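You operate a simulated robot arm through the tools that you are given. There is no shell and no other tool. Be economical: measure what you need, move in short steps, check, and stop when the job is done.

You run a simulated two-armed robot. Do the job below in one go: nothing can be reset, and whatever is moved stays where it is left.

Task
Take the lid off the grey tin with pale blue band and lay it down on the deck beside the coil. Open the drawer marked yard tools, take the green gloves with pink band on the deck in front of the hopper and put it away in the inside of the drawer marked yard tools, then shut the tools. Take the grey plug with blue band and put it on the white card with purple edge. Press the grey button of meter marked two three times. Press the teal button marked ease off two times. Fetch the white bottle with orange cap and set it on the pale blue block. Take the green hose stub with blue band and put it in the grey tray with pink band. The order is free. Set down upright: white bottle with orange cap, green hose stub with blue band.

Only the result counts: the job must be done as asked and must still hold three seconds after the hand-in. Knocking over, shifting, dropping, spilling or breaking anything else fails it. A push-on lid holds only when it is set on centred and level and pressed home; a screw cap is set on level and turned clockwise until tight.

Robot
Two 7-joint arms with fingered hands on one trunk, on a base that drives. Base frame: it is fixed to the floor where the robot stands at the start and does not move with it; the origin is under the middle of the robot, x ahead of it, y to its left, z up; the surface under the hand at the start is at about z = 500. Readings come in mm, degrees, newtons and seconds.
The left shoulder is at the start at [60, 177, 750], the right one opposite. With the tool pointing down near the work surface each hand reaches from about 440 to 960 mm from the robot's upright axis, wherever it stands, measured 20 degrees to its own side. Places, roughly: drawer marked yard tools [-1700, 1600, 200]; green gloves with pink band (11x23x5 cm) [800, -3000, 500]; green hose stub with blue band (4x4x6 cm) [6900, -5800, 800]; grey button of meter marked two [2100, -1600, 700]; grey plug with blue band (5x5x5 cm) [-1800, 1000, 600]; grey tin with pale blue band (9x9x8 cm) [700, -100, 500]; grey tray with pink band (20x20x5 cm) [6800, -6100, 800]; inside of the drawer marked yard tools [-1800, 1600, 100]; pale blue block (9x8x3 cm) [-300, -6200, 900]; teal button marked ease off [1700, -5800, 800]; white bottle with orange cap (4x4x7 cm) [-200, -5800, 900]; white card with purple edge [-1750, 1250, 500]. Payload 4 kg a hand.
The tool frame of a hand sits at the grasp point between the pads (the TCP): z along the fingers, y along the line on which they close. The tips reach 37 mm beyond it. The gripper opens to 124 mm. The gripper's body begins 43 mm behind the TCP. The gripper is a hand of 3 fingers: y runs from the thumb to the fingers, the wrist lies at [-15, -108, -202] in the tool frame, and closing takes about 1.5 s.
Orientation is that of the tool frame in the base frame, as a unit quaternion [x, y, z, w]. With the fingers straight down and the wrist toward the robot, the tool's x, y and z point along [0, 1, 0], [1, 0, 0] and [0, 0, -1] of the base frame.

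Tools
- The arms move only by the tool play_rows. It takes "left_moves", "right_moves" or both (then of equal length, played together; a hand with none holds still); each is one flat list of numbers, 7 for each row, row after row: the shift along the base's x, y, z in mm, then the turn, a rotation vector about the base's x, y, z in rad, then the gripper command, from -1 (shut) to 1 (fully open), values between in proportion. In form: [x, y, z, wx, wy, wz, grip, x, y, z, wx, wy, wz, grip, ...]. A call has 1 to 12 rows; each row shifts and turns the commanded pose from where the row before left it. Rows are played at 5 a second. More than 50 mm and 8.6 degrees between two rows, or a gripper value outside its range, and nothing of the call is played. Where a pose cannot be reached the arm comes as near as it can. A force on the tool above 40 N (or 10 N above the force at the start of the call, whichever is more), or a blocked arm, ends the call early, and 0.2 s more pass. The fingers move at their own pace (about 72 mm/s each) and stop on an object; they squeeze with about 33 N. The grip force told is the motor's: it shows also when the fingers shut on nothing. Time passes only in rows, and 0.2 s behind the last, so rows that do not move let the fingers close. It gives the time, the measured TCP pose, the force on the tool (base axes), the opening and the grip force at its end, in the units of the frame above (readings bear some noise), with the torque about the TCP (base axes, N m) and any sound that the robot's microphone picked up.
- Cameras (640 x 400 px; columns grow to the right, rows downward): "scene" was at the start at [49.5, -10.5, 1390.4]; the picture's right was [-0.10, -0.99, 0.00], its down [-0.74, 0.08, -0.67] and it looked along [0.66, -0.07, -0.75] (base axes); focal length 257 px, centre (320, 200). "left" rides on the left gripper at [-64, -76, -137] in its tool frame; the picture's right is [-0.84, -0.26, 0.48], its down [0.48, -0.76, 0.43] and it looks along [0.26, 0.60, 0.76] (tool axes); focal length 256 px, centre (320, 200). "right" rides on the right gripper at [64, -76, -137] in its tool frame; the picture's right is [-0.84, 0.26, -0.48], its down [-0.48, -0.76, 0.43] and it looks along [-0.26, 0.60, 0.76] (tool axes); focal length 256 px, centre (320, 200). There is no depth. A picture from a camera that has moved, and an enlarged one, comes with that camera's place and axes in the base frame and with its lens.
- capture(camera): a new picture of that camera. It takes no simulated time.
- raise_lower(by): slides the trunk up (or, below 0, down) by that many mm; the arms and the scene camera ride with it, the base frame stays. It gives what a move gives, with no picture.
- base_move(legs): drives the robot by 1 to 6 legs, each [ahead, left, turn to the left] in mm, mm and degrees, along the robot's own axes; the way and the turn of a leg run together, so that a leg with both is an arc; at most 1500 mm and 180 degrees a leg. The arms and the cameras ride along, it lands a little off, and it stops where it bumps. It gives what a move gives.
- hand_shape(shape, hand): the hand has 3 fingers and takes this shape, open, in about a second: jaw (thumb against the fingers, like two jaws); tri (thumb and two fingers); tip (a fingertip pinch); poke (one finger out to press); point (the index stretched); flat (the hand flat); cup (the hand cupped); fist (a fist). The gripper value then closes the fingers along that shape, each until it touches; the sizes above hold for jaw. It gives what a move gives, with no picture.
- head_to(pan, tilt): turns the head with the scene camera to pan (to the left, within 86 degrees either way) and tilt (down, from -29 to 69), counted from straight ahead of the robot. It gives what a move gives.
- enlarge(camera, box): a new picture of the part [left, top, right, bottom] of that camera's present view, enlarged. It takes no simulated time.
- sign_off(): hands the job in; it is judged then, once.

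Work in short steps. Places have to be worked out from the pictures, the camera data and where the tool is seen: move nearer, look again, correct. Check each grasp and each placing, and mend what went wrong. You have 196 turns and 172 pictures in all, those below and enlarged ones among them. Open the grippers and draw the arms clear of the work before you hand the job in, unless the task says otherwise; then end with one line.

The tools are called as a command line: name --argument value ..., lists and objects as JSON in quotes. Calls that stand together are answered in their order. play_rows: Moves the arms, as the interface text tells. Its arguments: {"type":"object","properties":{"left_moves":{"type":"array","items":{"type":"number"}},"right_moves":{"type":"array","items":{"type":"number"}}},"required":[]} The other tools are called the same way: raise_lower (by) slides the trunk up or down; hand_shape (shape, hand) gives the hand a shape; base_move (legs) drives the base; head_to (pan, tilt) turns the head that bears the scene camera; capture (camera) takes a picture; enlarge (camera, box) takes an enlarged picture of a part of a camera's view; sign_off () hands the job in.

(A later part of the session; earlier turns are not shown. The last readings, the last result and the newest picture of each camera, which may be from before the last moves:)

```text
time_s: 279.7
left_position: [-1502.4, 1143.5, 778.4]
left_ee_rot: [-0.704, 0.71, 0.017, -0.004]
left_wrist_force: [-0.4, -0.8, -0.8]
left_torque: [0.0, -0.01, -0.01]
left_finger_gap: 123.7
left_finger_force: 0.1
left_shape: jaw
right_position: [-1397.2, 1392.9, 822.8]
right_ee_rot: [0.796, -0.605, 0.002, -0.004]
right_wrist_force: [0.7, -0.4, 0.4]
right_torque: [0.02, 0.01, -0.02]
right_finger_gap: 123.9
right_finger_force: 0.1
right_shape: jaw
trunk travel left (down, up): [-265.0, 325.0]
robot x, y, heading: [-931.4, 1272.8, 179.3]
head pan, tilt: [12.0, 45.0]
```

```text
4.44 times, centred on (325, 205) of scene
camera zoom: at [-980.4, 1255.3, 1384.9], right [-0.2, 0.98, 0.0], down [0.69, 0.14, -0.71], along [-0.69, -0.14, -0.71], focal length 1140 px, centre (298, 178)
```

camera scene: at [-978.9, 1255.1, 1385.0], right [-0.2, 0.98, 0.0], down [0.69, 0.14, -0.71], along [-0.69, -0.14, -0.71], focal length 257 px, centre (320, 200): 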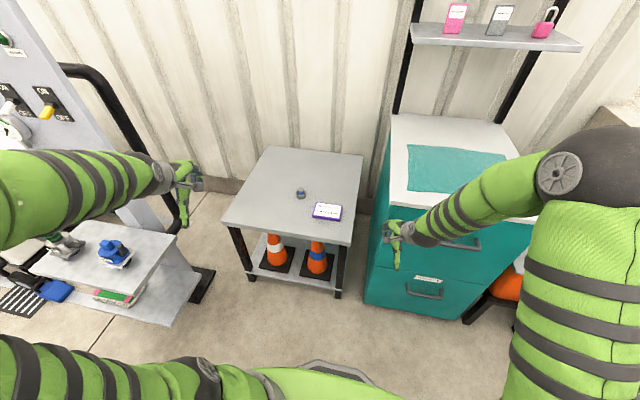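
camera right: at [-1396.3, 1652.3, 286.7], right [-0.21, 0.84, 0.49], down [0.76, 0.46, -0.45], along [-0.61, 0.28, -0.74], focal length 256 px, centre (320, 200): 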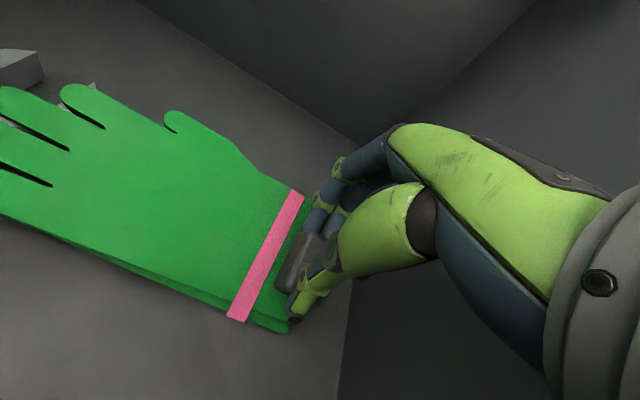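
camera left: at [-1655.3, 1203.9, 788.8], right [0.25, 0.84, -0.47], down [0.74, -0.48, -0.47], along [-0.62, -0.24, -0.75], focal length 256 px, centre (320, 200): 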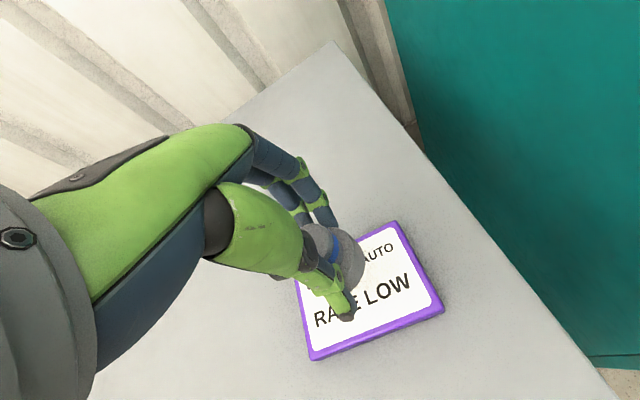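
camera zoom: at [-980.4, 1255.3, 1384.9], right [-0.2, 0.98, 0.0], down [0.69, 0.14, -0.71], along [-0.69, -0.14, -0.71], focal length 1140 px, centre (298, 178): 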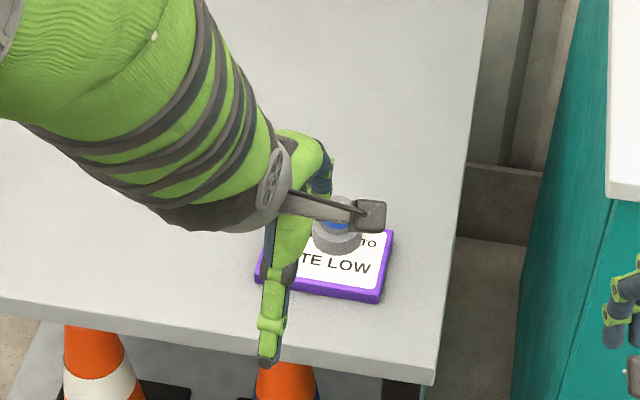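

Plug sits on the card. Next I tuck the hands and drive back down the aisle past the deck's right end, then look.

base_move --legs '[[-500, 0, 0], [0, 1500, 0], [0, 1500, 0], [0, 1500, 0], [0, 600, 0], [0, 0, 180]]'

head_to --pan 10 --tilt 20

capture --camera "scene"

head_to --pan -65 --tilt 18

capture --camera "scene"

```text
time_s: 313.8
left_position: [47.9, -3650.7, 777.9]
left_ee_rot: [0.72, 0.694, 0.003, 0.018]
left_wrist_force: [0.5, -0.6, 0.6]
left_torque: [0.0, -0.02, -0.02]
left_finger_gap: 123.7
left_finger_force: 0.0
left_shape: jaw
right_position: [-64.3, -3897.6, 821.2]
right_ee_rot: [0.616, 0.788, -0.005, -0.002]
right_wrist_force: [0.6, 0.0, 0.5]
right_torque: [0.01, 0.01, 0.02]
right_finger_gap: 123.8
right_finger_force: 0.1
right_shape: jaw
trunk travel left (down, up): [-265.0, 325.0]
robot x, y, heading: [-528.8, -3767.4, -1.9]
head pan, tilt: [12.0, 45.0]
```

```text
time_s: 314.6
left_position: [48.3, -3651.2, 777.3]
left_ee_rot: [0.72, 0.694, 0.003, 0.018]
left_wrist_force: [-0.1, 0.4, 0.3]
left_torque: [-0.01, -0.01, 0.04]
left_finger_gap: 123.6
left_finger_force: 0.1
left_shape: jaw
right_position: [-63.5, -3898.4, 822.5]
right_ee_rot: [0.616, 0.788, -0.004, -0.001]
right_wrist_force: [0.2, -0.8, -0.1]
right_torque: [0.01, 0.01, 0.0]
right_finger_gap: 123.5
right_finger_force: 0.1
right_shape: jaw
trunk travel left (down, up): [-265.0, 325.0]
robot x, y, heading: [-524.2, -3766.2, -1.9]
head pan, tilt: [10.0, 20.0]
```

```text
36 pictures are left
camera scene: at [-462.3, -3754.6, 1423.5], right [0.14, -0.99, 0.0], down [-0.34, -0.05, -0.94], along [0.93, 0.13, -0.34], focal length 257 px, centre (320, 200)
```

scene: 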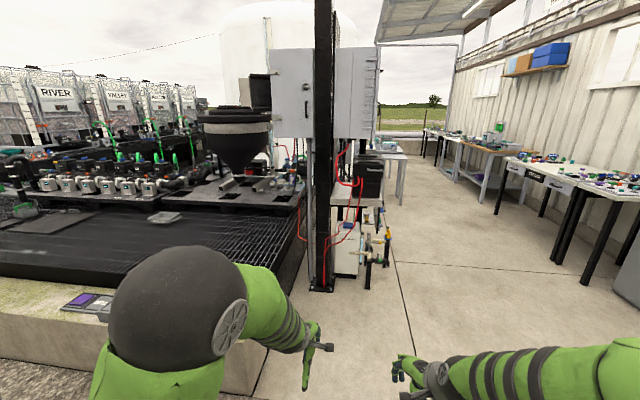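

```text
time_s: 316.1
left_position: [47.8, -3652.1, 778.7]
left_ee_rot: [0.72, 0.694, 0.003, 0.017]
left_wrist_force: [0.6, -0.4, 0.7]
left_torque: [-0.01, 0.05, 0.0]
left_finger_gap: 123.7
left_finger_force: 0.1
left_shape: jaw
right_position: [-64.4, -3897.2, 821.7]
right_ee_rot: [0.617, 0.787, -0.005, -0.003]
right_wrist_force: [-0.3, -0.5, 0.1]
right_torque: [-0.02, 0.03, 0.02]
right_finger_gap: 123.6
right_finger_force: 0.0
right_shape: jaw
trunk travel left (down, up): [-265.0, 325.0]
robot x, y, heading: [-526.6, -3765.9, -2.0]
head pan, tilt: [-65.0, 18.0]
```

```text
35 pictures are left
camera scene: at [-517.9, -3853.5, 1426.9], right [-0.92, -0.39, 0.0], down [-0.12, 0.28, -0.95], along [0.37, -0.88, -0.31], focal length 257 px, centre (320, 200)
```

scene: 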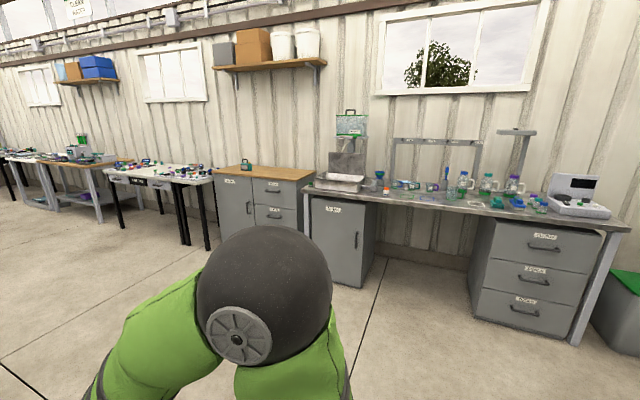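

Benches run along y≈-6000. First the bottle and block at x≈-250: I raise the trunk for the high bench, turn and drive up.

raise_lower --by 280

base_move --legs '[[0, 0, -88], [1200, 300, 0]]'

head_to --pan 0 --tilt 40

capture --camera "scene"

```text
time_s: 318.9
left_position: [48.5, -3651.8, 1057.2]
left_ee_rot: [0.72, 0.693, 0.003, 0.018]
left_wrist_force: [-0.1, -0.2, -1.2]
left_torque: [-0.01, 0.01, -0.02]
left_finger_gap: 123.6
left_finger_force: 0.1
left_shape: jaw
right_position: [-63.2, -3897.7, 1101.1]
right_ee_rot: [0.616, 0.788, -0.005, -0.003]
right_wrist_force: [-0.6, -0.4, -0.6]
right_torque: [-0.01, 0.03, -0.01]
right_finger_gap: 123.6
right_finger_force: 0.2
right_shape: jaw
trunk travel left (down, up): [-545.0, 45.0]
robot x, y, heading: [-528.6, -3770.9, -2.1]
head pan, tilt: [-65.0, 18.0]
```

```text
time_s: 328.9
left_position: [-83.3, -5523.1, 1056.1]
left_ee_rot: [1.0, 0.005, -0.01, 0.015]
left_wrist_force: [0.2, 0.0, 0.8]
left_torque: [0.02, 0.02, -0.04]
left_finger_gap: 123.8
left_finger_force: 0.0
left_shape: jaw
right_position: [-333.8, -5420.8, 1100.9]
right_ee_rot: [0.99, 0.143, -0.002, -0.005]
right_wrist_force: [0.0, 0.2, 0.0]
right_torque: [-0.01, 0.0, 0.02]
right_finger_gap: 123.9
right_finger_force: 0.1
right_shape: jaw
trunk travel left (down, up): [-545.0, 45.0]
robot x, y, heading: [-225.6, -4951.5, -89.5]
head pan, tilt: [-65.0, 18.0]
```

```text
time_s: 330.3
left_position: [-83.7, -5520.8, 1057.0]
left_ee_rot: [1.0, 0.004, -0.01, 0.015]
left_wrist_force: [-0.6, 0.2, 1.0]
left_torque: [0.01, 0.01, 0.0]
left_finger_gap: 123.8
left_finger_force: 0.0
left_shape: jaw
right_position: [-334.6, -5420.7, 1101.6]
right_ee_rot: [0.99, 0.143, -0.002, -0.005]
right_wrist_force: [0.1, 0.0, -0.5]
right_torque: [0.02, -0.02, 0.03]
right_finger_gap: 123.8
right_finger_force: 0.0
right_shape: jaw
trunk travel left (down, up): [-545.0, 45.0]
robot x, y, heading: [-225.5, -4949.2, -89.4]
head pan, tilt: [0.0, 40.0]
```

```text
34 pictures are left
camera scene: at [-223.1, -5010.7, 1672.2], right [-1.0, -0.01, 0.0], down [-0.01, 0.64, -0.77], along [0.01, -0.77, -0.64], focal length 257 px, centre (320, 200)
```

scene: 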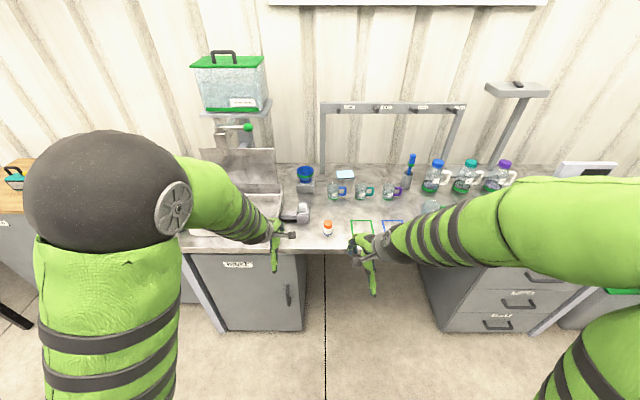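

Bottle (orange cap) at ≈(-242,-5720), pale-blue block ≈(-331,-6114). I zoom on the area, and drive 300 closer.

base_move --legs '[[300, 0, 0]]'

enlarge --camera "scene" --box '[230, 140, 430, 280]'

```text
time_s: 332.3
left_position: [-85.7, -5817.6, 1057.3]
left_ee_rot: [1.0, 0.001, -0.01, 0.015]
left_wrist_force: [0.1, 0.1, -0.1]
left_torque: [0.02, 0.07, -0.02]
left_finger_gap: 123.3
left_finger_force: 0.1
left_shape: jaw
right_position: [-335.9, -5714.8, 1100.5]
right_ee_rot: [0.99, 0.141, -0.002, -0.006]
right_wrist_force: [-0.1, 0.6, 0.0]
right_torque: [-0.01, 0.0, 0.0]
right_finger_gap: 123.7
right_finger_force: 0.0
right_shape: jaw
trunk travel left (down, up): [-545.0, 45.0]
robot x, y, heading: [-223.6, -5248.5, -90.0]
head pan, tilt: [0.0, 40.0]
```

```text
2.86 times, centred on (330, 210) of scene
camera zoom: at [-220.9, -5306.5, 1672.1], right [-1.0, -0.01, 0.0], down [0.0, 0.64, -0.77], along [0.0, -0.77, -0.64], focal length 733 px, centre (291, 171)
```

zoom: 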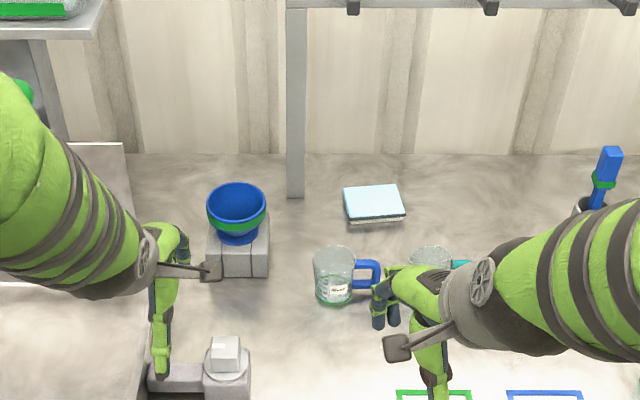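

Block at ≈(-345,-6127). I bring the right hand (yaw-corrected) above the bottle and look.

play_rows --right_moves '[24, -1, -20, 0, 0, -0.1, 1, 24, -1, -20, 0, 0, -0.1, 1, 24, -1, -20, 0, 0, -0.08, 1, 22, -1, -20, 0, 0, 0, 1]'

capture --camera "right"

```text
time_s: 333.3
left_position: [-84.7, -5817.2, 1056.7]
left_ee_rot: [1.0, 0.0, -0.01, 0.015]
left_wrist_force: [0.2, -0.6, 0.0]
left_torque: [-0.01, 0.01, 0.02]
left_finger_gap: 123.6
left_finger_force: 0.0
left_shape: jaw
right_position: [-239.1, -5718.4, 1023.0]
right_ee_rot: [1.0, 0.0, -0.001, -0.006]
right_wrist_force: [0.3, -0.3, -0.3]
right_torque: [-0.02, 0.01, 0.01]
right_finger_gap: 124.0
right_finger_force: 0.1
right_shape: jaw
trunk travel left (down, up): [-545.0, 45.0]
robot x, y, heading: [-224.7, -5247.1, -89.7]
head pan, tilt: [0.0, 40.0]
```

```text
32 pictures are left
camera right: at [-176.7, -5645.0, 1161.2], right [-0.84, -0.26, 0.48], down [-0.48, 0.76, -0.43], along [-0.26, -0.59, -0.77], focal length 256 px, centre (320, 200)
```

right: 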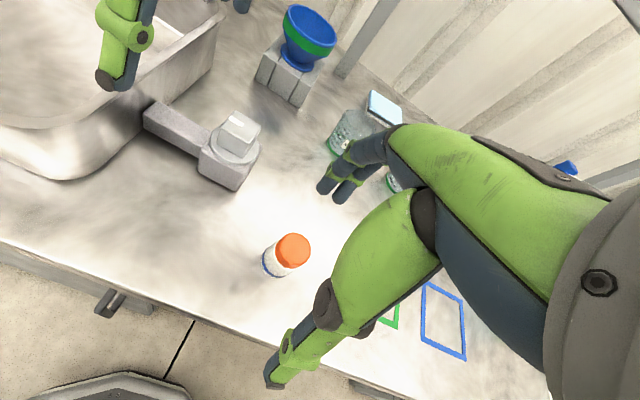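

Bottle at ≈(-238,-5737). Lower, close, and lift.

play_rows --right_moves '[1, -10, -20, 0, 0, 0, 1, 0, -9, -25, 0, 0, 0, 1, 0, 0, -20, 0, 0, 0, 1, 0, 0, -16, 0, 0, 0, 1, 0, 0, 0, 0, 0, 0, 0, 0, 0, 0, 0, 0, 0, -0.5, 0, 0, 0, 0, 0, 0, -1, 0, 0, 0, 0, 0, 0, -1, 0, 0, 0, 0, 0, 0, -1, 0, 0, 0, 0, 0, 0, -1]'

play_rows --right_moves '[0, 0, 25, 0, 0, 0, -1, 0, 0, 40, 0, 0, 0, -1, 0, 0, 45, 0, 0, 0, -1, 0, 0, 45, 0, 0, 0, -1]'

capture --camera "right"

```text
time_s: 335.5
left_position: [-85.4, -5816.0, 1057.7]
left_ee_rot: [1.0, 0.001, -0.01, 0.015]
left_wrist_force: [-0.9, -0.3, 0.7]
left_torque: [-0.01, 0.0, 0.01]
left_finger_gap: 123.6
left_finger_force: 0.1
left_shape: jaw
right_position: [-239.8, -5734.8, 941.4]
right_ee_rot: [1.0, 0.001, -0.001, -0.006]
right_wrist_force: [-0.3, -0.5, 0.0]
right_torque: [-0.03, 0.01, -0.05]
right_finger_gap: 0.0
right_finger_force: 33.1
right_shape: jaw
trunk travel left (down, up): [-545.0, 45.0]
robot x, y, heading: [-227.5, -5249.1, -89.6]
head pan, tilt: [0.0, 40.0]
```

```text
time_s: 336.5
left_position: [-85.6, -5815.6, 1057.9]
left_ee_rot: [1.0, 0.0, -0.009, 0.015]
left_wrist_force: [0.0, 0.5, -0.1]
left_torque: [0.02, 0.0, -0.04]
left_finger_gap: 123.7
left_finger_force: 0.1
left_shape: jaw
right_position: [-240.4, -5736.9, 1099.4]
right_ee_rot: [1.0, 0.001, -0.001, -0.006]
right_wrist_force: [0.0, 0.1, -0.1]
right_torque: [-0.05, -0.01, -0.05]
right_finger_gap: 0.0
right_finger_force: 33.3
right_shape: jaw
trunk travel left (down, up): [-545.0, 45.0]
robot x, y, heading: [-219.9, -5247.6, -89.7]
head pan, tilt: [0.0, 40.0]
```

```text
31 pictures are left
camera right: at [-176.4, -5663.8, 1236.5], right [-0.84, -0.26, 0.48], down [-0.49, 0.76, -0.43], along [-0.26, -0.59, -0.77], focal length 256 px, centre (320, 200)
```

right: 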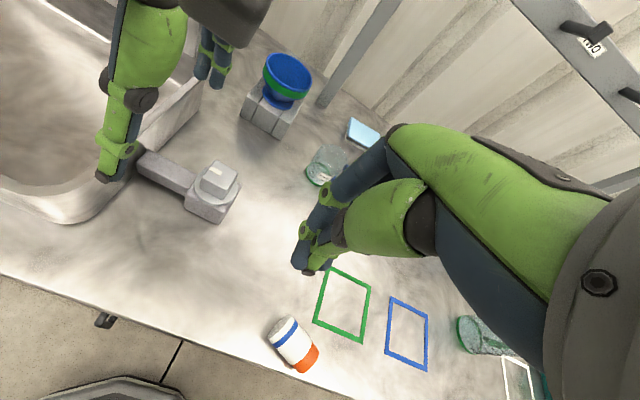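

The bottle was nudged over and now lies near the bench edge, cap towards −x. I'll pick it with the left hand across its axis (so that turning the fingers to point right brings the cap up). First back off 100 mm and swap arms.

base_move --legs '[[-110, 0, 0]]'

play_rows --right_moves '[-45, 10, 10, 0, 0, 0, 0, -45, 10, 10, 0, 0, 0, 0.5, -45, 10, 10, 0, 0, 0, 1, -45, 10, 0, 0, 0, 0, 1, -45, 10, 0, 0, 0, 0, 1, -45, 10, 0, 0, 0, 0, 1]' --left_moves '[-10, 0, 0, 0, 0, -0.08, 1, -45, 1, 0, 0, 0, -0.08, 1, -45, 1, 0, 0, 0, -0.08, 1, -45, 1, -10, 0, 0, -0.08, 1, -45, 1, -15, 0, 0, -0.08, 1, -42, 1, -15, 0, 0, -0.08, 1]'

capture --camera "left"

```text
time_s: 337.7
left_position: [-85.7, -5705.1, 1058.7]
left_ee_rot: [1.0, 0.002, -0.009, 0.016]
left_wrist_force: [-0.7, 0.1, 0.0]
left_torque: [-0.01, 0.04, -0.04]
left_finger_gap: 123.6
left_finger_force: 0.0
left_shape: jaw
right_position: [-239.8, -5626.4, 1099.6]
right_ee_rot: [1.0, 0.003, -0.001, -0.004]
right_wrist_force: [0.5, 0.7, 0.4]
right_torque: [-0.05, -0.03, 0.03]
right_finger_gap: 0.0
right_finger_force: 32.9
right_shape: jaw
trunk travel left (down, up): [-545.0, 45.0]
robot x, y, heading: [-224.2, -5132.6, -89.4]
head pan, tilt: [0.0, 40.0]
```

```text
time_s: 339.1
left_position: [-316.9, -5699.9, 1019.5]
left_ee_rot: [0.972, -0.235, -0.013, 0.012]
left_wrist_force: [-0.3, -0.2, 0.3]
left_torque: [0.02, -0.04, -0.01]
left_finger_gap: 123.7
left_finger_force: 0.0
left_shape: jaw
right_position: [-509.4, -5567.3, 1128.9]
right_ee_rot: [1.0, 0.003, -0.001, -0.006]
right_wrist_force: [0.1, 0.1, -0.4]
right_torque: [0.02, -0.07, 0.0]
right_finger_gap: 123.7
right_finger_force: 0.0
right_shape: jaw
trunk travel left (down, up): [-545.0, 45.0]
robot x, y, heading: [-218.7, -5137.0, -89.6]
head pan, tilt: [0.0, 40.0]
```

```text
30 pictures are left
camera left: at [-337.1, -5600.7, 1156.6], right [-0.64, 0.6, -0.47], down [0.76, 0.45, -0.47], along [-0.07, -0.66, -0.75], focal length 256 px, centre (320, 200)
```

left: 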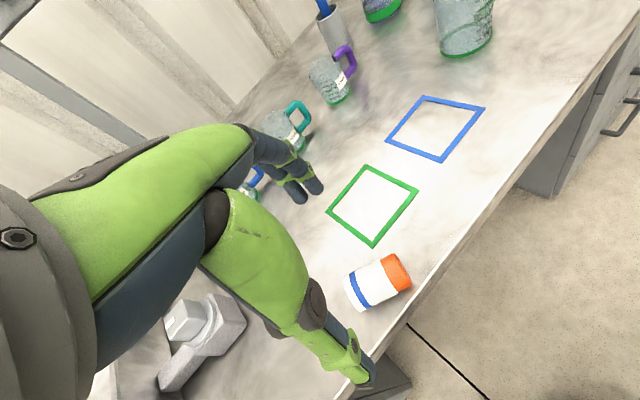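

Cross-checking two views puts the bench at z≈860 and the bottle's middle at (-331,-5706). I lower the left hand there (z≈905), close, and check.

play_rows --left_moves '[-14, -6, -20, 0, 0, 0.07, 1, 0, 0, -35, 0, 0, 0, 1, 0, 0, -35, 0, 0, 0, 1, 0, 0, -24, 0, 0, 0, 1, 0, 0, 0, 0, 0, 0, 0.2, 0, 0, 0, 0, 0, 0, -0.4, 0, 0, 0, 0, 0, 0, -1, 0, 0, 0, 0, 0, 0, -1, 0, 0, 0, 0, 0, 0, -1]'

capture --camera "left"

```text
time_s: 341.1
left_position: [-329.4, -5706.9, 902.8]
left_ee_rot: [0.979, -0.201, -0.012, 0.013]
left_wrist_force: [0.4, 2.8, 6.1]
left_torque: [0.05, -0.04, -0.04]
left_finger_gap: 38.9
left_finger_force: 32.7
left_shape: jaw
right_position: [-509.9, -5567.0, 1129.7]
right_ee_rot: [1.0, 0.002, -0.001, -0.005]
right_wrist_force: [-0.3, 0.6, 0.3]
right_torque: [-0.02, 0.0, -0.04]
right_finger_gap: 123.7
right_finger_force: 0.0
right_shape: jaw
trunk travel left (down, up): [-545.0, 45.0]
robot x, y, heading: [-219.9, -5136.9, -89.5]
head pan, tilt: [0.0, 40.0]
```

```text
29 pictures are left
camera left: at [-356.5, -5607.8, 1038.3], right [-0.68, 0.56, -0.47], down [0.73, 0.5, -0.47], along [-0.02, -0.67, -0.75], focal length 256 px, centre (320, 200)
```

left: 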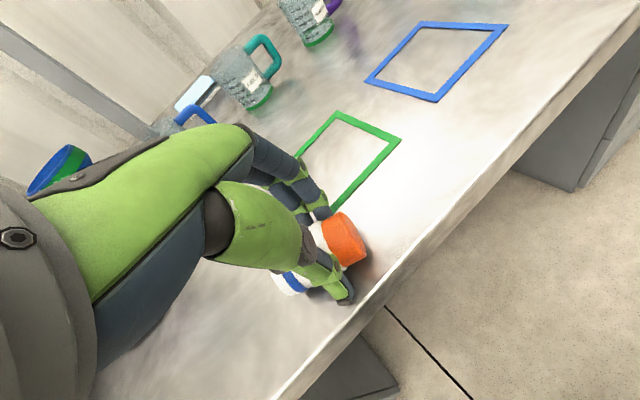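

Bottle gripped (39 mm). Lift, straighten the yaw, and roll the hand so the fingers point right and the cap comes up.

play_rows --left_moves '[0, -5, 40, 0, 0, 0.1, -1, 0, -5, 45, 0, 0, 0.1, -1, 0, -5, 45, 0, 0, 0.1, -1, 0, -5, 30, 0, 0, 0.1, -1, 5, 0, 0, 0, 0.14, 0, -1, 5, 0, 0, 0, 0.14, 0, -1, 5, 0, 0, 0, 0.14, 0, -1, 5, 0, 0, 0, 0.14, 0, -1, 0, 0, 0, 0, 0.14, 0, -1, 0, 0, 0, 0, 0.14, 0, -1, 0, 0, 0, 0, 0.14, 0, -1]'

play_rows --left_moves '[0, 0, 0, 0, 0.14, 0, -1, 0, 0, 0, 0, 0.14, 0, -1, 0, 0, 0, 0, 0.14, 0, -1, 0, 0, 0, 0, 0.14, 0, -1]'

capture --camera "scene"

```text
time_s: 343.5
left_position: [-312.4, -5729.0, 1063.6]
left_ee_rot: [0.877, 0.005, -0.48, 0.014]
left_wrist_force: [0.1, 0.0, -0.6]
left_torque: [0.02, 0.0, -0.01]
left_finger_gap: 38.0
left_finger_force: 33.1
left_shape: jaw
right_position: [-509.2, -5567.3, 1130.2]
right_ee_rot: [1.0, 0.002, -0.002, -0.004]
right_wrist_force: [0.1, 0.1, -0.6]
right_torque: [0.02, -0.01, -0.03]
right_finger_gap: 123.5
right_finger_force: 0.1
right_shape: jaw
trunk travel left (down, up): [-545.0, 45.0]
robot x, y, heading: [-223.3, -5135.4, -89.4]
head pan, tilt: [0.0, 40.0]
```

```text
time_s: 344.5
left_position: [-311.0, -5728.6, 1063.5]
left_ee_rot: [0.71, 0.01, -0.704, 0.013]
left_wrist_force: [0.4, 0.5, 0.0]
left_torque: [0.03, -0.02, 0.02]
left_finger_gap: 38.0
left_finger_force: 32.7
left_shape: jaw
right_position: [-508.2, -5567.7, 1129.6]
right_ee_rot: [1.0, 0.002, -0.002, -0.006]
right_wrist_force: [0.4, -0.1, -0.2]
right_torque: [0.01, -0.03, -0.01]
right_finger_gap: 123.7
right_finger_force: 0.1
right_shape: jaw
trunk travel left (down, up): [-545.0, 45.0]
robot x, y, heading: [-225.8, -5138.1, -89.9]
head pan, tilt: [0.0, 40.0]
```

```text
28 pictures are left
camera scene: at [-221.1, -5195.1, 1672.3], right [-1.0, -0.01, 0.0], down [0.0, 0.64, -0.77], along [0.01, -0.77, -0.64], focal length 257 px, centre (320, 200)
```

scene: 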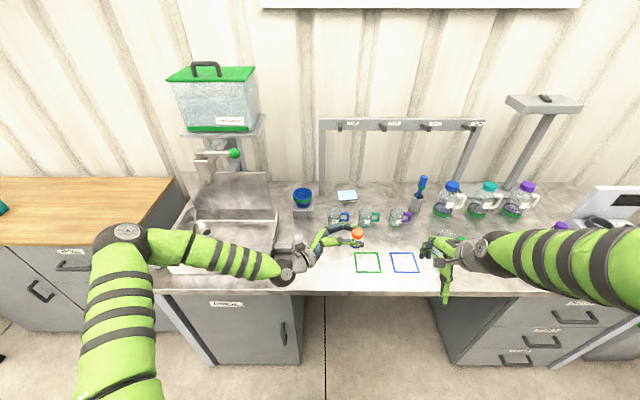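

The bottle is upright in the left hand. The block's surroundings need a top-down approach, so I stand the bottle on the open bench first.

play_rows --left_moves '[0, 0, -45, 0, 0, 0, -1, 0, 0, -45, 0, 0, 0, -1, 0, 0, -40, 0, 0, 0, -1, 0, 0, -20, 0, 0, 0, -1, 0, 0, -8, 0, 0, 0, -1, 0, 0, -5, 0, 0, 0, -1, 0, 0, -4, 0, 0, 0, -1, 0, 0, -4, 0, 0, 0, -1]'

capture --camera "left"

```text
time_s: 346.0
left_position: [-313.2, -5727.4, 906.2]
left_ee_rot: [0.708, 0.005, -0.706, 0.016]
left_wrist_force: [0.9, 4.0, 17.3]
left_torque: [1.07, -2.03, 0.29]
left_finger_gap: 37.8
left_finger_force: 33.6
left_shape: jaw
right_position: [-507.6, -5566.6, 1130.5]
right_ee_rot: [1.0, 0.003, -0.001, -0.004]
right_wrist_force: [-0.4, -0.3, -0.1]
right_torque: [0.04, -0.01, 0.03]
right_finger_gap: 123.8
right_finger_force: 0.1
right_shape: jaw
trunk travel left (down, up): [-545.0, 45.0]
robot x, y, heading: [-221.1, -5136.8, -89.8]
head pan, tilt: [0.0, 40.0]
stopped in row 7 (left hand): the force on the tool passed its limit at 46 N (the readings are from after the stop); the commanded pose is now the measured one
```

```text
27 pictures are left
camera left: at [-181.2, -5645.6, 970.5], right [-0.49, 0.26, 0.83], down [-0.46, 0.74, -0.5], along [-0.74, -0.62, -0.25], focal length 256 px, centre (320, 200)
```

left: 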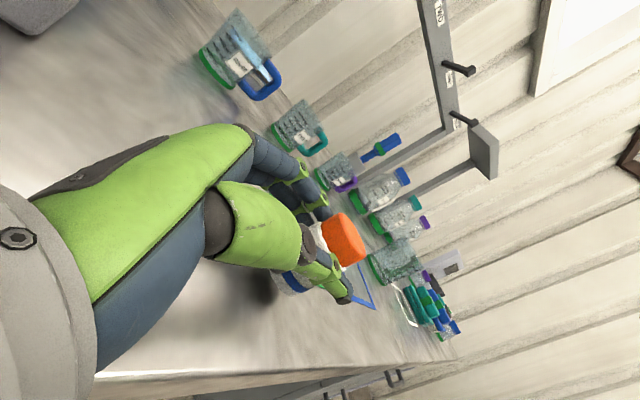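

The back of the hand touches first (lever ≈120 mm). I tilt the fingers down 7° and lower until the bottle base contacts, letting it level itself.

play_rows --left_moves '[0, 0, 4, 0, -0.07, 0, -1, 0, 0, 0, 0, -0.06, 0, -1, 0, 0, -5, 0, 0, 0, -1, 0, 0, -4, 0, 0, 0, -1, 0, 0, -3, 0, 0, 0, -1, 0, 0, -3, 0, 0, 0, -1]'

enlarge --camera "scene" --box '[280, 210, 420, 300]'

```text
time_s: 347.4
left_position: [-311.4, -5728.0, 896.0]
left_ee_rot: [0.752, 0.003, -0.659, 0.02]
left_wrist_force: [7.2, -2.4, 29.2]
left_torque: [-0.54, 0.84, 0.17]
left_finger_gap: 37.7
left_finger_force: 32.7
left_shape: jaw
right_position: [-507.7, -5565.8, 1130.1]
right_ee_rot: [1.0, 0.003, -0.002, -0.004]
right_wrist_force: [-0.9, -0.5, 0.0]
right_torque: [0.01, 0.0, 0.03]
right_finger_gap: 123.8
right_finger_force: 0.1
right_shape: jaw
trunk travel left (down, up): [-545.0, 45.0]
robot x, y, heading: [-222.8, -5137.3, -89.5]
head pan, tilt: [0.0, 40.0]
```

```text
4.44 times, centred on (350, 255) of scene
camera zoom: at [-220.0, -5192.4, 1672.7], right [-1.0, -0.01, 0.0], down [-0.01, 0.64, -0.77], along [0.01, -0.77, -0.64], focal length 1140 px, centre (187, -44)
```

zoom: 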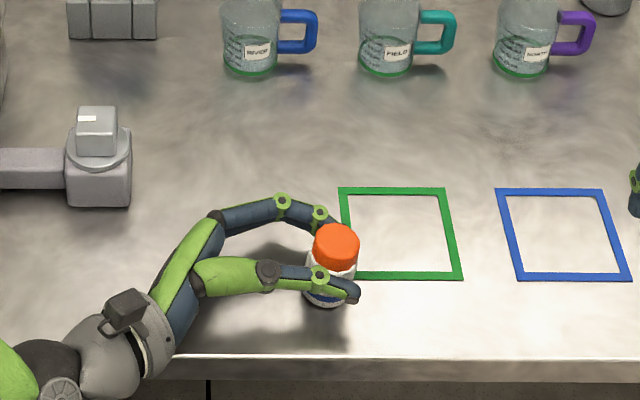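

Base is on the bench. I release and withdraw the left hand sideways.

play_rows --left_moves '[0, 0, 1, 0, 0, 0, -0.6, 0, 0, 0, 0, 0, 0, -0.2, 0, 0, 0, 0, 0, 0, 0.3, 0, 0, 0, 0, 0, 0, 0.6, 35, 0, 5, 0, 0, 0, 0.6, 40, 0, 10, 0, 0, 0, 0.6, 40, 0, 15, 0, 0, 0, 0.6, 35, 5, 30, 0, 0, 0, 0.6, 20, 5, 40, 0, 0, 0, 0.6, 0, 5, 45, 0, 0, 0, 0.6, 0, 5, 45, 0, 0, 0, 0.6]'

enlarge --camera "scene" --box '[280, 170, 420, 300]'

```text
time_s: 349.8
left_position: [-141.1, -5707.8, 1087.4]
left_ee_rot: [0.753, 0.005, -0.657, 0.015]
left_wrist_force: [-0.3, 0.1, 0.6]
left_torque: [0.02, -0.02, -0.02]
left_finger_gap: 99.1
left_finger_force: 0.0
left_shape: jaw
right_position: [-508.1, -5566.4, 1129.5]
right_ee_rot: [1.0, 0.003, -0.002, -0.006]
right_wrist_force: [-0.9, -0.3, 0.6]
right_torque: [-0.02, 0.03, -0.01]
right_finger_gap: 123.5
right_finger_force: 0.1
right_shape: jaw
trunk travel left (down, up): [-545.0, 45.0]
robot x, y, heading: [-221.5, -5138.9, -89.7]
head pan, tilt: [0.0, 40.0]
```

```text
3.08 times, centred on (350, 235) of scene
camera zoom: at [-221.5, -5193.8, 1672.1], right [-1.0, -0.01, 0.0], down [0.0, 0.64, -0.77], along [0.01, -0.77, -0.64], focal length 790 px, centre (228, 92)
```

zoom: 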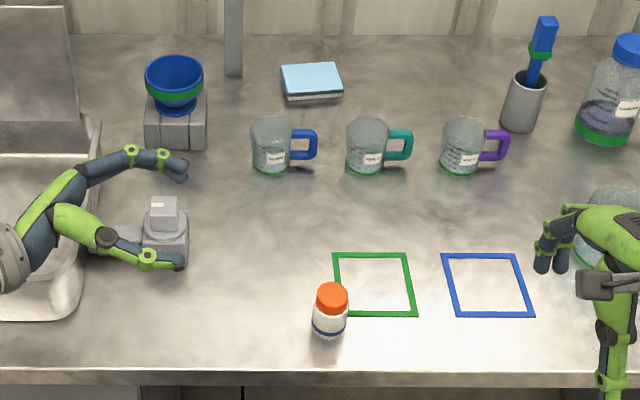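

Bottle stands upright at (-330,-5731). The right hand comes above, descends to z≈905 and grips.

play_rows --right_moves '[30, -27, -15, 0, 0, 0, 1, 30, -27, -15, 0, 0, 0, 1, 30, -27, -15, 0, 0, 0, 1, 30, -27, -15, 0, 0, 0, 1, 30, -28, -15, 0, 0, 0, 1, 28, -28, -15, 0, 0, 0, 1, 0, 0, 0, 0, 0, 0, 1]' --left_moves '[25, 10, 5, 0, 0, 0, 0.6, 25, 10, 5, 0, 0, 0, 0.6, 25, 10, 5, 0, 0, 0, 0.6, 20, 10, 5, 0, 0, 0, 0.6, 0, 0, 0, 0, -0.14, 0, 0.6, 0, 0, 0, 0, -0.14, 0, 0.6, 0, 0, 0, 0, -0.14, 0, 0.6]'

capture --camera "right"

```text
time_s: 351.4
left_position: [-49.6, -5669.0, 1104.7]
left_ee_rot: [0.875, 0.002, -0.484, 0.016]
left_wrist_force: [0.1, 0.2, -0.1]
left_torque: [0.02, -0.03, 0.05]
left_finger_gap: 99.0
left_finger_force: 0.2
left_shape: jaw
right_position: [-334.2, -5727.5, 1039.3]
right_ee_rot: [1.0, 0.001, 0.001, -0.006]
right_wrist_force: [-0.6, -0.4, 0.2]
right_torque: [-0.02, 0.02, 0.0]
right_finger_gap: 123.4
right_finger_force: 0.1
right_shape: jaw
trunk travel left (down, up): [-545.0, 45.0]
robot x, y, heading: [-222.3, -5134.1, -89.5]
head pan, tilt: [0.0, 40.0]
```

```text
24 pictures are left
camera right: at [-270.1, -5654.4, 1177.5], right [-0.84, -0.27, 0.48], down [-0.49, 0.76, -0.43], along [-0.25, -0.59, -0.77], focal length 256 px, centre (320, 200)
```

right: 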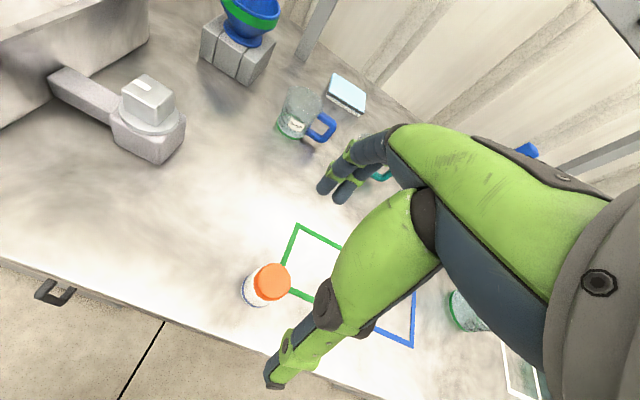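

Aligned. Descend and grip.

play_rows --right_moves '[2, -2, -40, 0, 0, 0, 1, 0, 0, -40, 0, 0, 0, 1, 0, 0, -35, 0, 0, 0, 1, 0, 0, -19, 0, 0, 0, 1, 0, 0, 0, 0, 0, 0, 0.2, 0, 0, 0, 0, 0, 0, -0.2, 0, 0, 0, 0, 0, 0, -1, 0, 0, 0, 0, 0, 0, -1, 0, 0, 0, 0, 0, 0, -1]'

play_rows --right_moves '[0, 0, 40, 0, 0, 0, -1, 0, 0, 45, 0, 0, 0, -1, 0, 0, 45, 0, 0, 0, -1, 0, 0, 40, 0, 0, 0, -1]'

base_move --legs '[[140, 0, 0]]'

capture --camera "right"

```text
time_s: 353.4
left_position: [-47.2, -5669.3, 1103.0]
left_ee_rot: [0.874, 0.002, -0.486, 0.016]
left_wrist_force: [0.7, -0.3, 0.2]
left_torque: [0.03, 0.02, -0.01]
left_finger_gap: 98.9
left_finger_force: 0.1
left_shape: jaw
right_position: [-329.9, -5731.9, 907.6]
right_ee_rot: [1.0, 0.003, -0.001, -0.005]
right_wrist_force: [1.1, -0.2, -0.5]
right_torque: [0.0, 0.0, 0.04]
right_finger_gap: 10.0
right_finger_force: 20.9
right_shape: jaw
trunk travel left (down, up): [-545.0, 45.0]
robot x, y, heading: [-226.3, -5134.6, -89.6]
head pan, tilt: [0.0, 40.0]
```

```text
time_s: 354.4
left_position: [-47.7, -5668.6, 1104.4]
left_ee_rot: [0.874, 0.003, -0.486, 0.016]
left_wrist_force: [0.1, -0.5, 1.4]
left_torque: [0.02, -0.02, 0.03]
left_finger_gap: 99.0
left_finger_force: 0.0
left_shape: jaw
right_position: [-330.4, -5730.5, 1075.7]
right_ee_rot: [1.0, 0.002, -0.002, -0.006]
right_wrist_force: [0.4, 0.4, 0.2]
right_torque: [0.01, -0.03, 0.03]
right_finger_gap: 0.1
right_finger_force: 32.7
right_shape: jaw
trunk travel left (down, up): [-545.0, 45.0]
robot x, y, heading: [-223.0, -5136.1, -89.6]
head pan, tilt: [0.0, 40.0]
```

```text
time_s: 355.7
left_position: [-46.7, -5808.8, 1103.2]
left_ee_rot: [0.874, 0.003, -0.486, 0.015]
left_wrist_force: [-0.1, -0.2, 0.2]
left_torque: [0.03, 0.04, -0.03]
left_finger_gap: 99.3
left_finger_force: 0.0
left_shape: jaw
right_position: [-329.0, -5869.9, 1076.0]
right_ee_rot: [1.0, 0.003, 0.0, -0.006]
right_wrist_force: [0.0, -1.4, 0.0]
right_torque: [0.06, 0.01, -0.02]
right_finger_gap: 0.1
right_finger_force: 32.8
right_shape: jaw
trunk travel left (down, up): [-545.0, 45.0]
robot x, y, heading: [-221.2, -5273.7, -89.7]
head pan, tilt: [0.0, 40.0]
```

```text
23 pictures are left
camera right: at [-265.4, -5797.1, 1213.3], right [-0.83, -0.27, 0.48], down [-0.49, 0.76, -0.42], along [-0.25, -0.59, -0.77], focal length 256 px, centre (320, 200)
```

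right: 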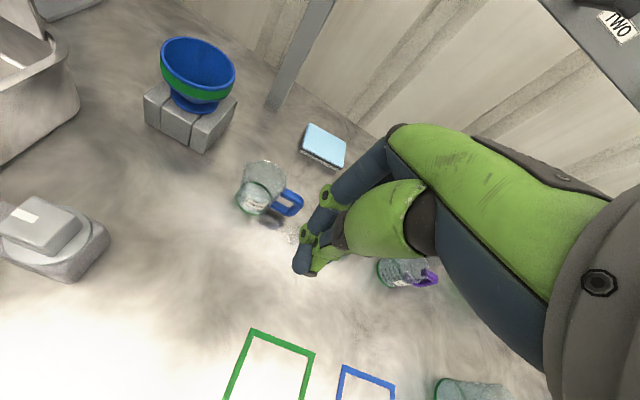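

The grip slipped off the bottle. I look where it is now.

enlarge --camera "scene" --box '[240, 200, 440, 330]'

```text
3.08 times, centred on (340, 265) of scene
camera zoom: at [-220.0, -5334.7, 1672.1], right [-1.0, -0.01, 0.0], down [-0.01, 0.64, -0.77], along [0.01, -0.77, -0.64], focal length 790 px, centre (258, 0)
```

zoom: 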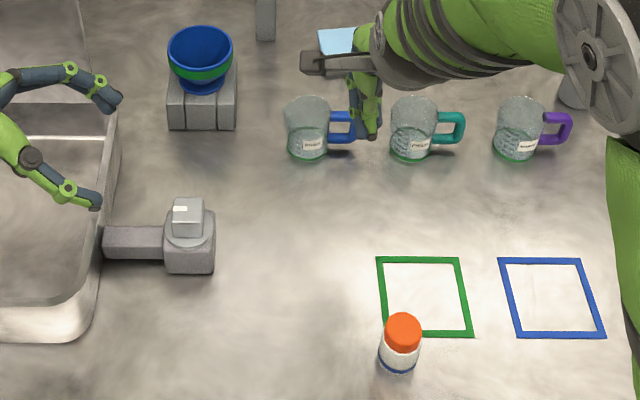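

The bottle is still upright at (-358,-5728); it slid out towards −x, so I aim 8 mm further −x and retry.

play_rows --right_moves '[-6, 35, 0, 0, 0, 0, 0, -6, 35, -10, 0, 0, 0, 1, -6, 35, -10, 0, 0, 0, 1, -10, 37, -10, 0, 0, 0, 1, -9, 0, 0, 0, 0, 0, 1, 0, 0, -40, 0, 0, 0, 1, 0, 0, -40, 0, 0, 0, 1, 0, 0, -35, 0, 0, 0, 1, 0, 0, -26, 0, 0, 0, 1]'

capture --camera "right"

```text
time_s: 357.7
left_position: [-46.9, -5808.0, 1103.4]
left_ee_rot: [0.874, 0.002, -0.486, 0.016]
left_wrist_force: [0.2, 0.7, -1.0]
left_torque: [-0.02, -0.01, -0.01]
left_finger_gap: 99.2
left_finger_force: 0.1
left_shape: jaw
right_position: [-365.7, -5729.1, 904.9]
right_ee_rot: [1.0, 0.002, 0.0, -0.005]
right_wrist_force: [-0.8, 0.8, -0.1]
right_torque: [0.0, 0.01, 0.02]
right_finger_gap: 123.4
right_finger_force: 0.0
right_shape: jaw
trunk travel left (down, up): [-545.0, 45.0]
robot x, y, heading: [-223.1, -5273.1, -89.6]
head pan, tilt: [0.0, 40.0]
```

```text
21 pictures are left
camera right: at [-302.9, -5655.1, 1041.8], right [-0.83, -0.27, 0.48], down [-0.49, 0.76, -0.43], along [-0.25, -0.59, -0.77], focal length 256 px, centre (320, 200)
```

right: 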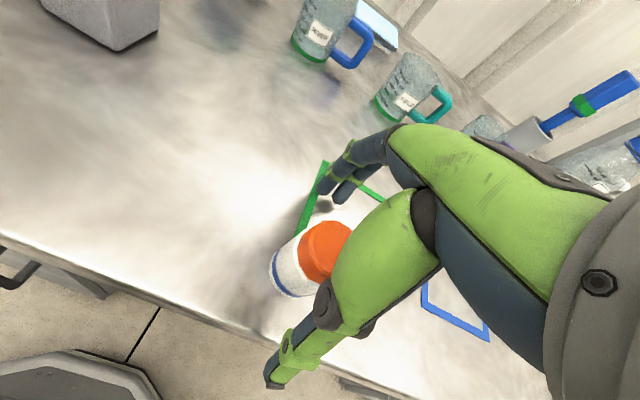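

From close up the bottle is at (-352,-5715). I shift the hand +13/+13 mm and close.

play_rows --right_moves '[13, 13, 0, 0, 0, 0, 1, 0, 0, 0, 0, 0, 0, 0.4, 0, 0, 0, 0, 0, 0, -0.1, 0, 0, 0, 0, 0, 0, -0.5, 0, 0, 0, 0, 0, 0, -1, 0, 0, 0, 0, 0, 0, -1, 0, 0, 0, 0, 0, 0, -1]'

capture --camera "right"

```text
time_s: 359.3
left_position: [-46.1, -5806.8, 1102.8]
left_ee_rot: [0.874, 0.003, -0.486, 0.016]
left_wrist_force: [-0.5, 0.4, -0.4]
left_torque: [-0.03, -0.01, 0.0]
left_finger_gap: 99.1
left_finger_force: 0.1
left_shape: jaw
right_position: [-351.7, -5715.7, 903.7]
right_ee_rot: [1.0, 0.002, -0.002, -0.005]
right_wrist_force: [0.2, 0.6, 0.3]
right_torque: [0.01, 0.01, 0.01]
right_finger_gap: 0.0
right_finger_force: 33.2
right_shape: jaw
trunk travel left (down, up): [-545.0, 45.0]
robot x, y, heading: [-220.0, -5276.8, -89.4]
head pan, tilt: [0.0, 40.0]
```

```text
20 pictures are left
camera right: at [-288.8, -5642.1, 1041.2], right [-0.83, -0.27, 0.48], down [-0.49, 0.76, -0.42], along [-0.25, -0.59, -0.77], focal length 256 px, centre (320, 200)
```

right: 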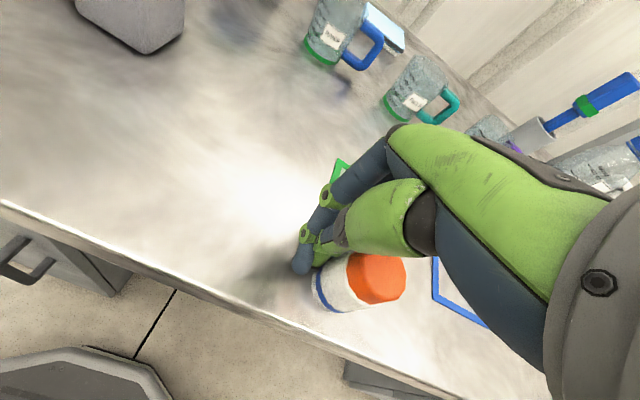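

It slid out to −x again (still upright, now ≈(-376,-5706)). I open, shift to x≈-383 and try once more, lifting directly if held.

play_rows --right_moves '[0, 0, 40, 0, 0, 0, -1, 0, 0, 40, 0, 0, 0, 0.2, -15, 5, 20, 0, 0, 0, 1, -16, 5, 0, 0, 0, 0, 1, 0, 0, 0, 0, 0, 0, 1, 0, 0, -40, 0, 0, 0, 1, 0, 0, -40, 0, 0, 0, 1, 0, 0, -23, 0, 0, 0, 1]'

capture --camera "right"

```text
time_s: 361.1
left_position: [-47.0, -5806.6, 1103.6]
left_ee_rot: [0.873, 0.002, -0.487, 0.016]
left_wrist_force: [0.0, -0.1, -0.4]
left_torque: [-0.01, 0.0, 0.02]
left_finger_gap: 99.1
left_finger_force: 0.1
left_shape: jaw
right_position: [-375.6, -5730.5, 899.5]
right_ee_rot: [1.0, 0.003, -0.001, -0.006]
right_wrist_force: [-0.2, -0.2, 0.0]
right_torque: [-0.02, -0.01, -0.01]
right_finger_gap: 123.7
right_finger_force: 0.0
right_shape: jaw
right hand out of reach, approached as far as the arm can: row 1, 2, 3, 4
trunk travel left (down, up): [-545.0, 45.0]
robot x, y, heading: [-219.3, -5275.3, -89.5]
head pan, tilt: [0.0, 40.0]
```

```text
19 pictures are left
camera right: at [-311.7, -5656.3, 1037.8], right [-0.84, -0.27, 0.48], down [-0.49, 0.76, -0.43], along [-0.25, -0.59, -0.77], focal length 256 px, centre (320, 200)
```

right: 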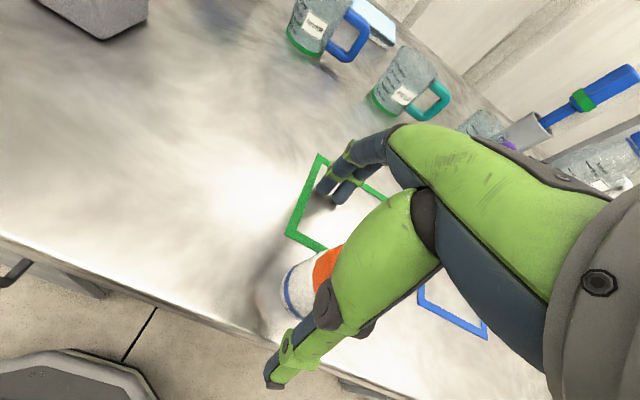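

The hand is at its inner reach limit here. I raise, back the base 120 mm, and re-approach the bottle at (-377,-5706).

play_rows --right_moves '[0, 0, 40, 0, 0, 0, 1, 0, 0, 45, 0, 0, 0, 1, 0, 0, 40, 0, 0, 0, 1]'

base_move --legs '[[-130, 0, 0]]'

play_rows --right_moves '[-2, -35, 0, 0, 0, 0, 1, -1, -35, 0, 0, 0, 0, 1, -1, -36, 0, 0, 0, 0, 1, 0, 0, -40, 0, 0, 0, 1, 0, 0, -40, 0, 0, 0, 1, 0, 0, -40, 0, 0, 0, 1]'

capture --camera "right"

```text
time_s: 361.9
left_position: [-46.0, -5806.6, 1104.4]
left_ee_rot: [0.874, 0.003, -0.486, 0.018]
left_wrist_force: [-0.1, -0.4, -0.1]
left_torque: [0.02, 0.01, 0.04]
left_finger_gap: 99.2
left_finger_force: 0.2
left_shape: jaw
right_position: [-374.2, -5727.1, 1025.7]
right_ee_rot: [1.0, 0.004, -0.001, -0.006]
right_wrist_force: [0.0, 0.2, 0.9]
right_torque: [-0.04, 0.0, 0.01]
right_finger_gap: 123.9
right_finger_force: 0.0
right_shape: jaw
trunk travel left (down, up): [-545.0, 45.0]
robot x, y, heading: [-221.4, -5269.6, -89.5]
head pan, tilt: [0.0, 40.0]
```

```text
time_s: 363.2
left_position: [-48.3, -5676.8, 1104.2]
left_ee_rot: [0.874, 0.0, -0.486, 0.016]
left_wrist_force: [0.4, 0.7, -0.3]
left_torque: [-0.02, -0.04, 0.03]
left_finger_gap: 99.1
left_finger_force: 0.0
left_shape: jaw
right_position: [-376.1, -5598.4, 1027.6]
right_ee_rot: [1.0, 0.002, -0.001, -0.005]
right_wrist_force: [-0.6, 0.3, 0.5]
right_torque: [-0.02, 0.01, 0.04]
right_finger_gap: 123.8
right_finger_force: 0.0
right_shape: jaw
trunk travel left (down, up): [-545.0, 45.0]
robot x, y, heading: [-222.9, -5143.0, -89.6]
head pan, tilt: [0.0, 40.0]
```

```text
time_s: 364.6
left_position: [-47.8, -5679.1, 1103.7]
left_ee_rot: [0.874, 0.001, -0.486, 0.015]
left_wrist_force: [-0.4, -0.8, -0.9]
left_torque: [0.0, 0.02, -0.01]
left_finger_gap: 99.1
left_finger_force: 0.1
left_shape: jaw
right_position: [-379.6, -5708.0, 905.8]
right_ee_rot: [1.0, 0.002, -0.001, -0.005]
right_wrist_force: [0.1, 0.4, -0.1]
right_torque: [-0.02, -0.02, 0.03]
right_finger_gap: 123.7
right_finger_force: 0.1
right_shape: jaw
trunk travel left (down, up): [-545.0, 45.0]
robot x, y, heading: [-221.8, -5146.3, -89.8]
head pan, tilt: [0.0, 40.0]
```

```text
18 pictures are left
camera right: at [-316.5, -5634.1, 1044.0], right [-0.84, -0.26, 0.48], down [-0.49, 0.76, -0.43], along [-0.25, -0.59, -0.77], focal length 256 px, centre (320, 200)
```

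right: 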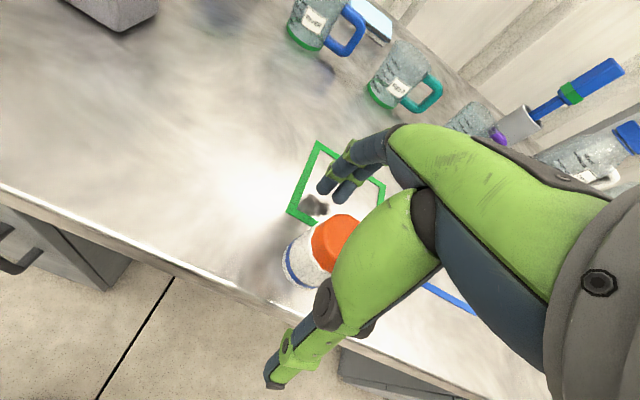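

Now well centred; I lower 12 mm more and close.

play_rows --right_moves '[-1, -5, -12, 0, 0, 0, 1, 0, 0, 0, 0, 0, 0, 0.4, 0, 0, 0, 0, 0, 0, 0, 0, 0, 0, 0, 0, 0, -0.4, 0, 0, 0, 0, 0, 0, -1, 0, 0, 0, 0, 0, 0, -1, 0, 0, 0, 0, 0, 0, -1]'

```text
time_s: 365.7
left_position: [-49.5, -5676.6, 1105.3]
left_ee_rot: [0.874, 0.001, -0.486, 0.016]
left_wrist_force: [1.1, -0.7, -0.2]
left_torque: [-0.02, -0.02, 0.02]
left_finger_gap: 99.2
left_finger_force: 0.0
left_shape: jaw
right_position: [-380.4, -5708.7, 896.9]
right_ee_rot: [1.0, 0.003, -0.001, -0.005]
right_wrist_force: [-0.4, 12.4, 34.3]
right_torque: [0.69, 0.07, 0.02]
right_finger_gap: 43.4
right_finger_force: 33.1
right_shape: jaw
trunk travel left (down, up): [-545.0, 45.0]
robot x, y, heading: [-220.6, -5140.9, -89.6]
head pan, tilt: [0.0, 40.0]
stopped in row 5 (right hand): the force on the tool passed its limit at 50 N (the readings are from after the stop); the commanded pose is now the measured one
```

Gap 43 mm — the bottle is between the pads. I finish closing and lift.

play_rows --right_moves '[0, 0, 3, 0, 0, 0, -1, 0, 0, 3, 0, 0, 0, -1, 0, 0, 0, 0, 0, 0, -1, 0, 0, 0, 0, 0, 0, -1, 0, 0, 30, 0, 0, 0, -1, 0, 0, 40, 0, 0, 0, -1, 0, 0, 45, 0, 0, 0, -1, 0, 0, 40, 0, 0, 0, -1]'

capture --camera "right"

```text
time_s: 367.5
left_position: [-47.9, -5677.5, 1103.7]
left_ee_rot: [0.874, 0.001, -0.486, 0.015]
left_wrist_force: [0.3, -0.5, 0.5]
left_torque: [0.01, -0.01, -0.06]
left_finger_gap: 99.3
left_finger_force: 0.0
left_shape: jaw
right_position: [-378.8, -5708.8, 1052.2]
right_ee_rot: [1.0, 0.002, -0.001, -0.007]
right_wrist_force: [0.1, 0.1, -0.9]
right_torque: [-0.05, -0.02, -0.02]
right_finger_gap: 38.1
right_finger_force: 32.3
right_shape: jaw
trunk travel left (down, up): [-545.0, 45.0]
robot x, y, heading: [-222.1, -5144.3, -89.9]
head pan, tilt: [0.0, 40.0]
```

```text
17 pictures are left
camera right: at [-315.9, -5636.2, 1189.9], right [-0.84, -0.27, 0.48], down [-0.49, 0.76, -0.42], along [-0.25, -0.59, -0.77], focal length 256 px, centre (320, 200)
```

right: 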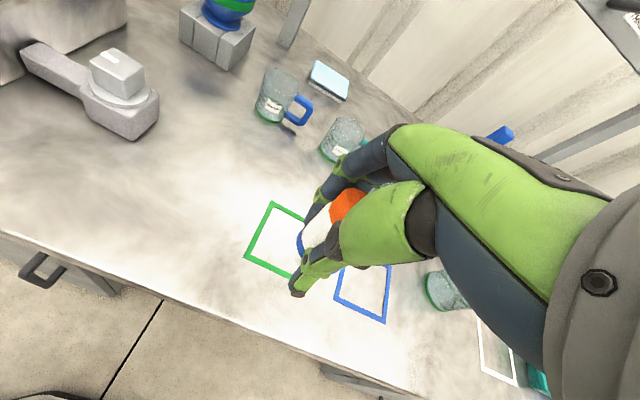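

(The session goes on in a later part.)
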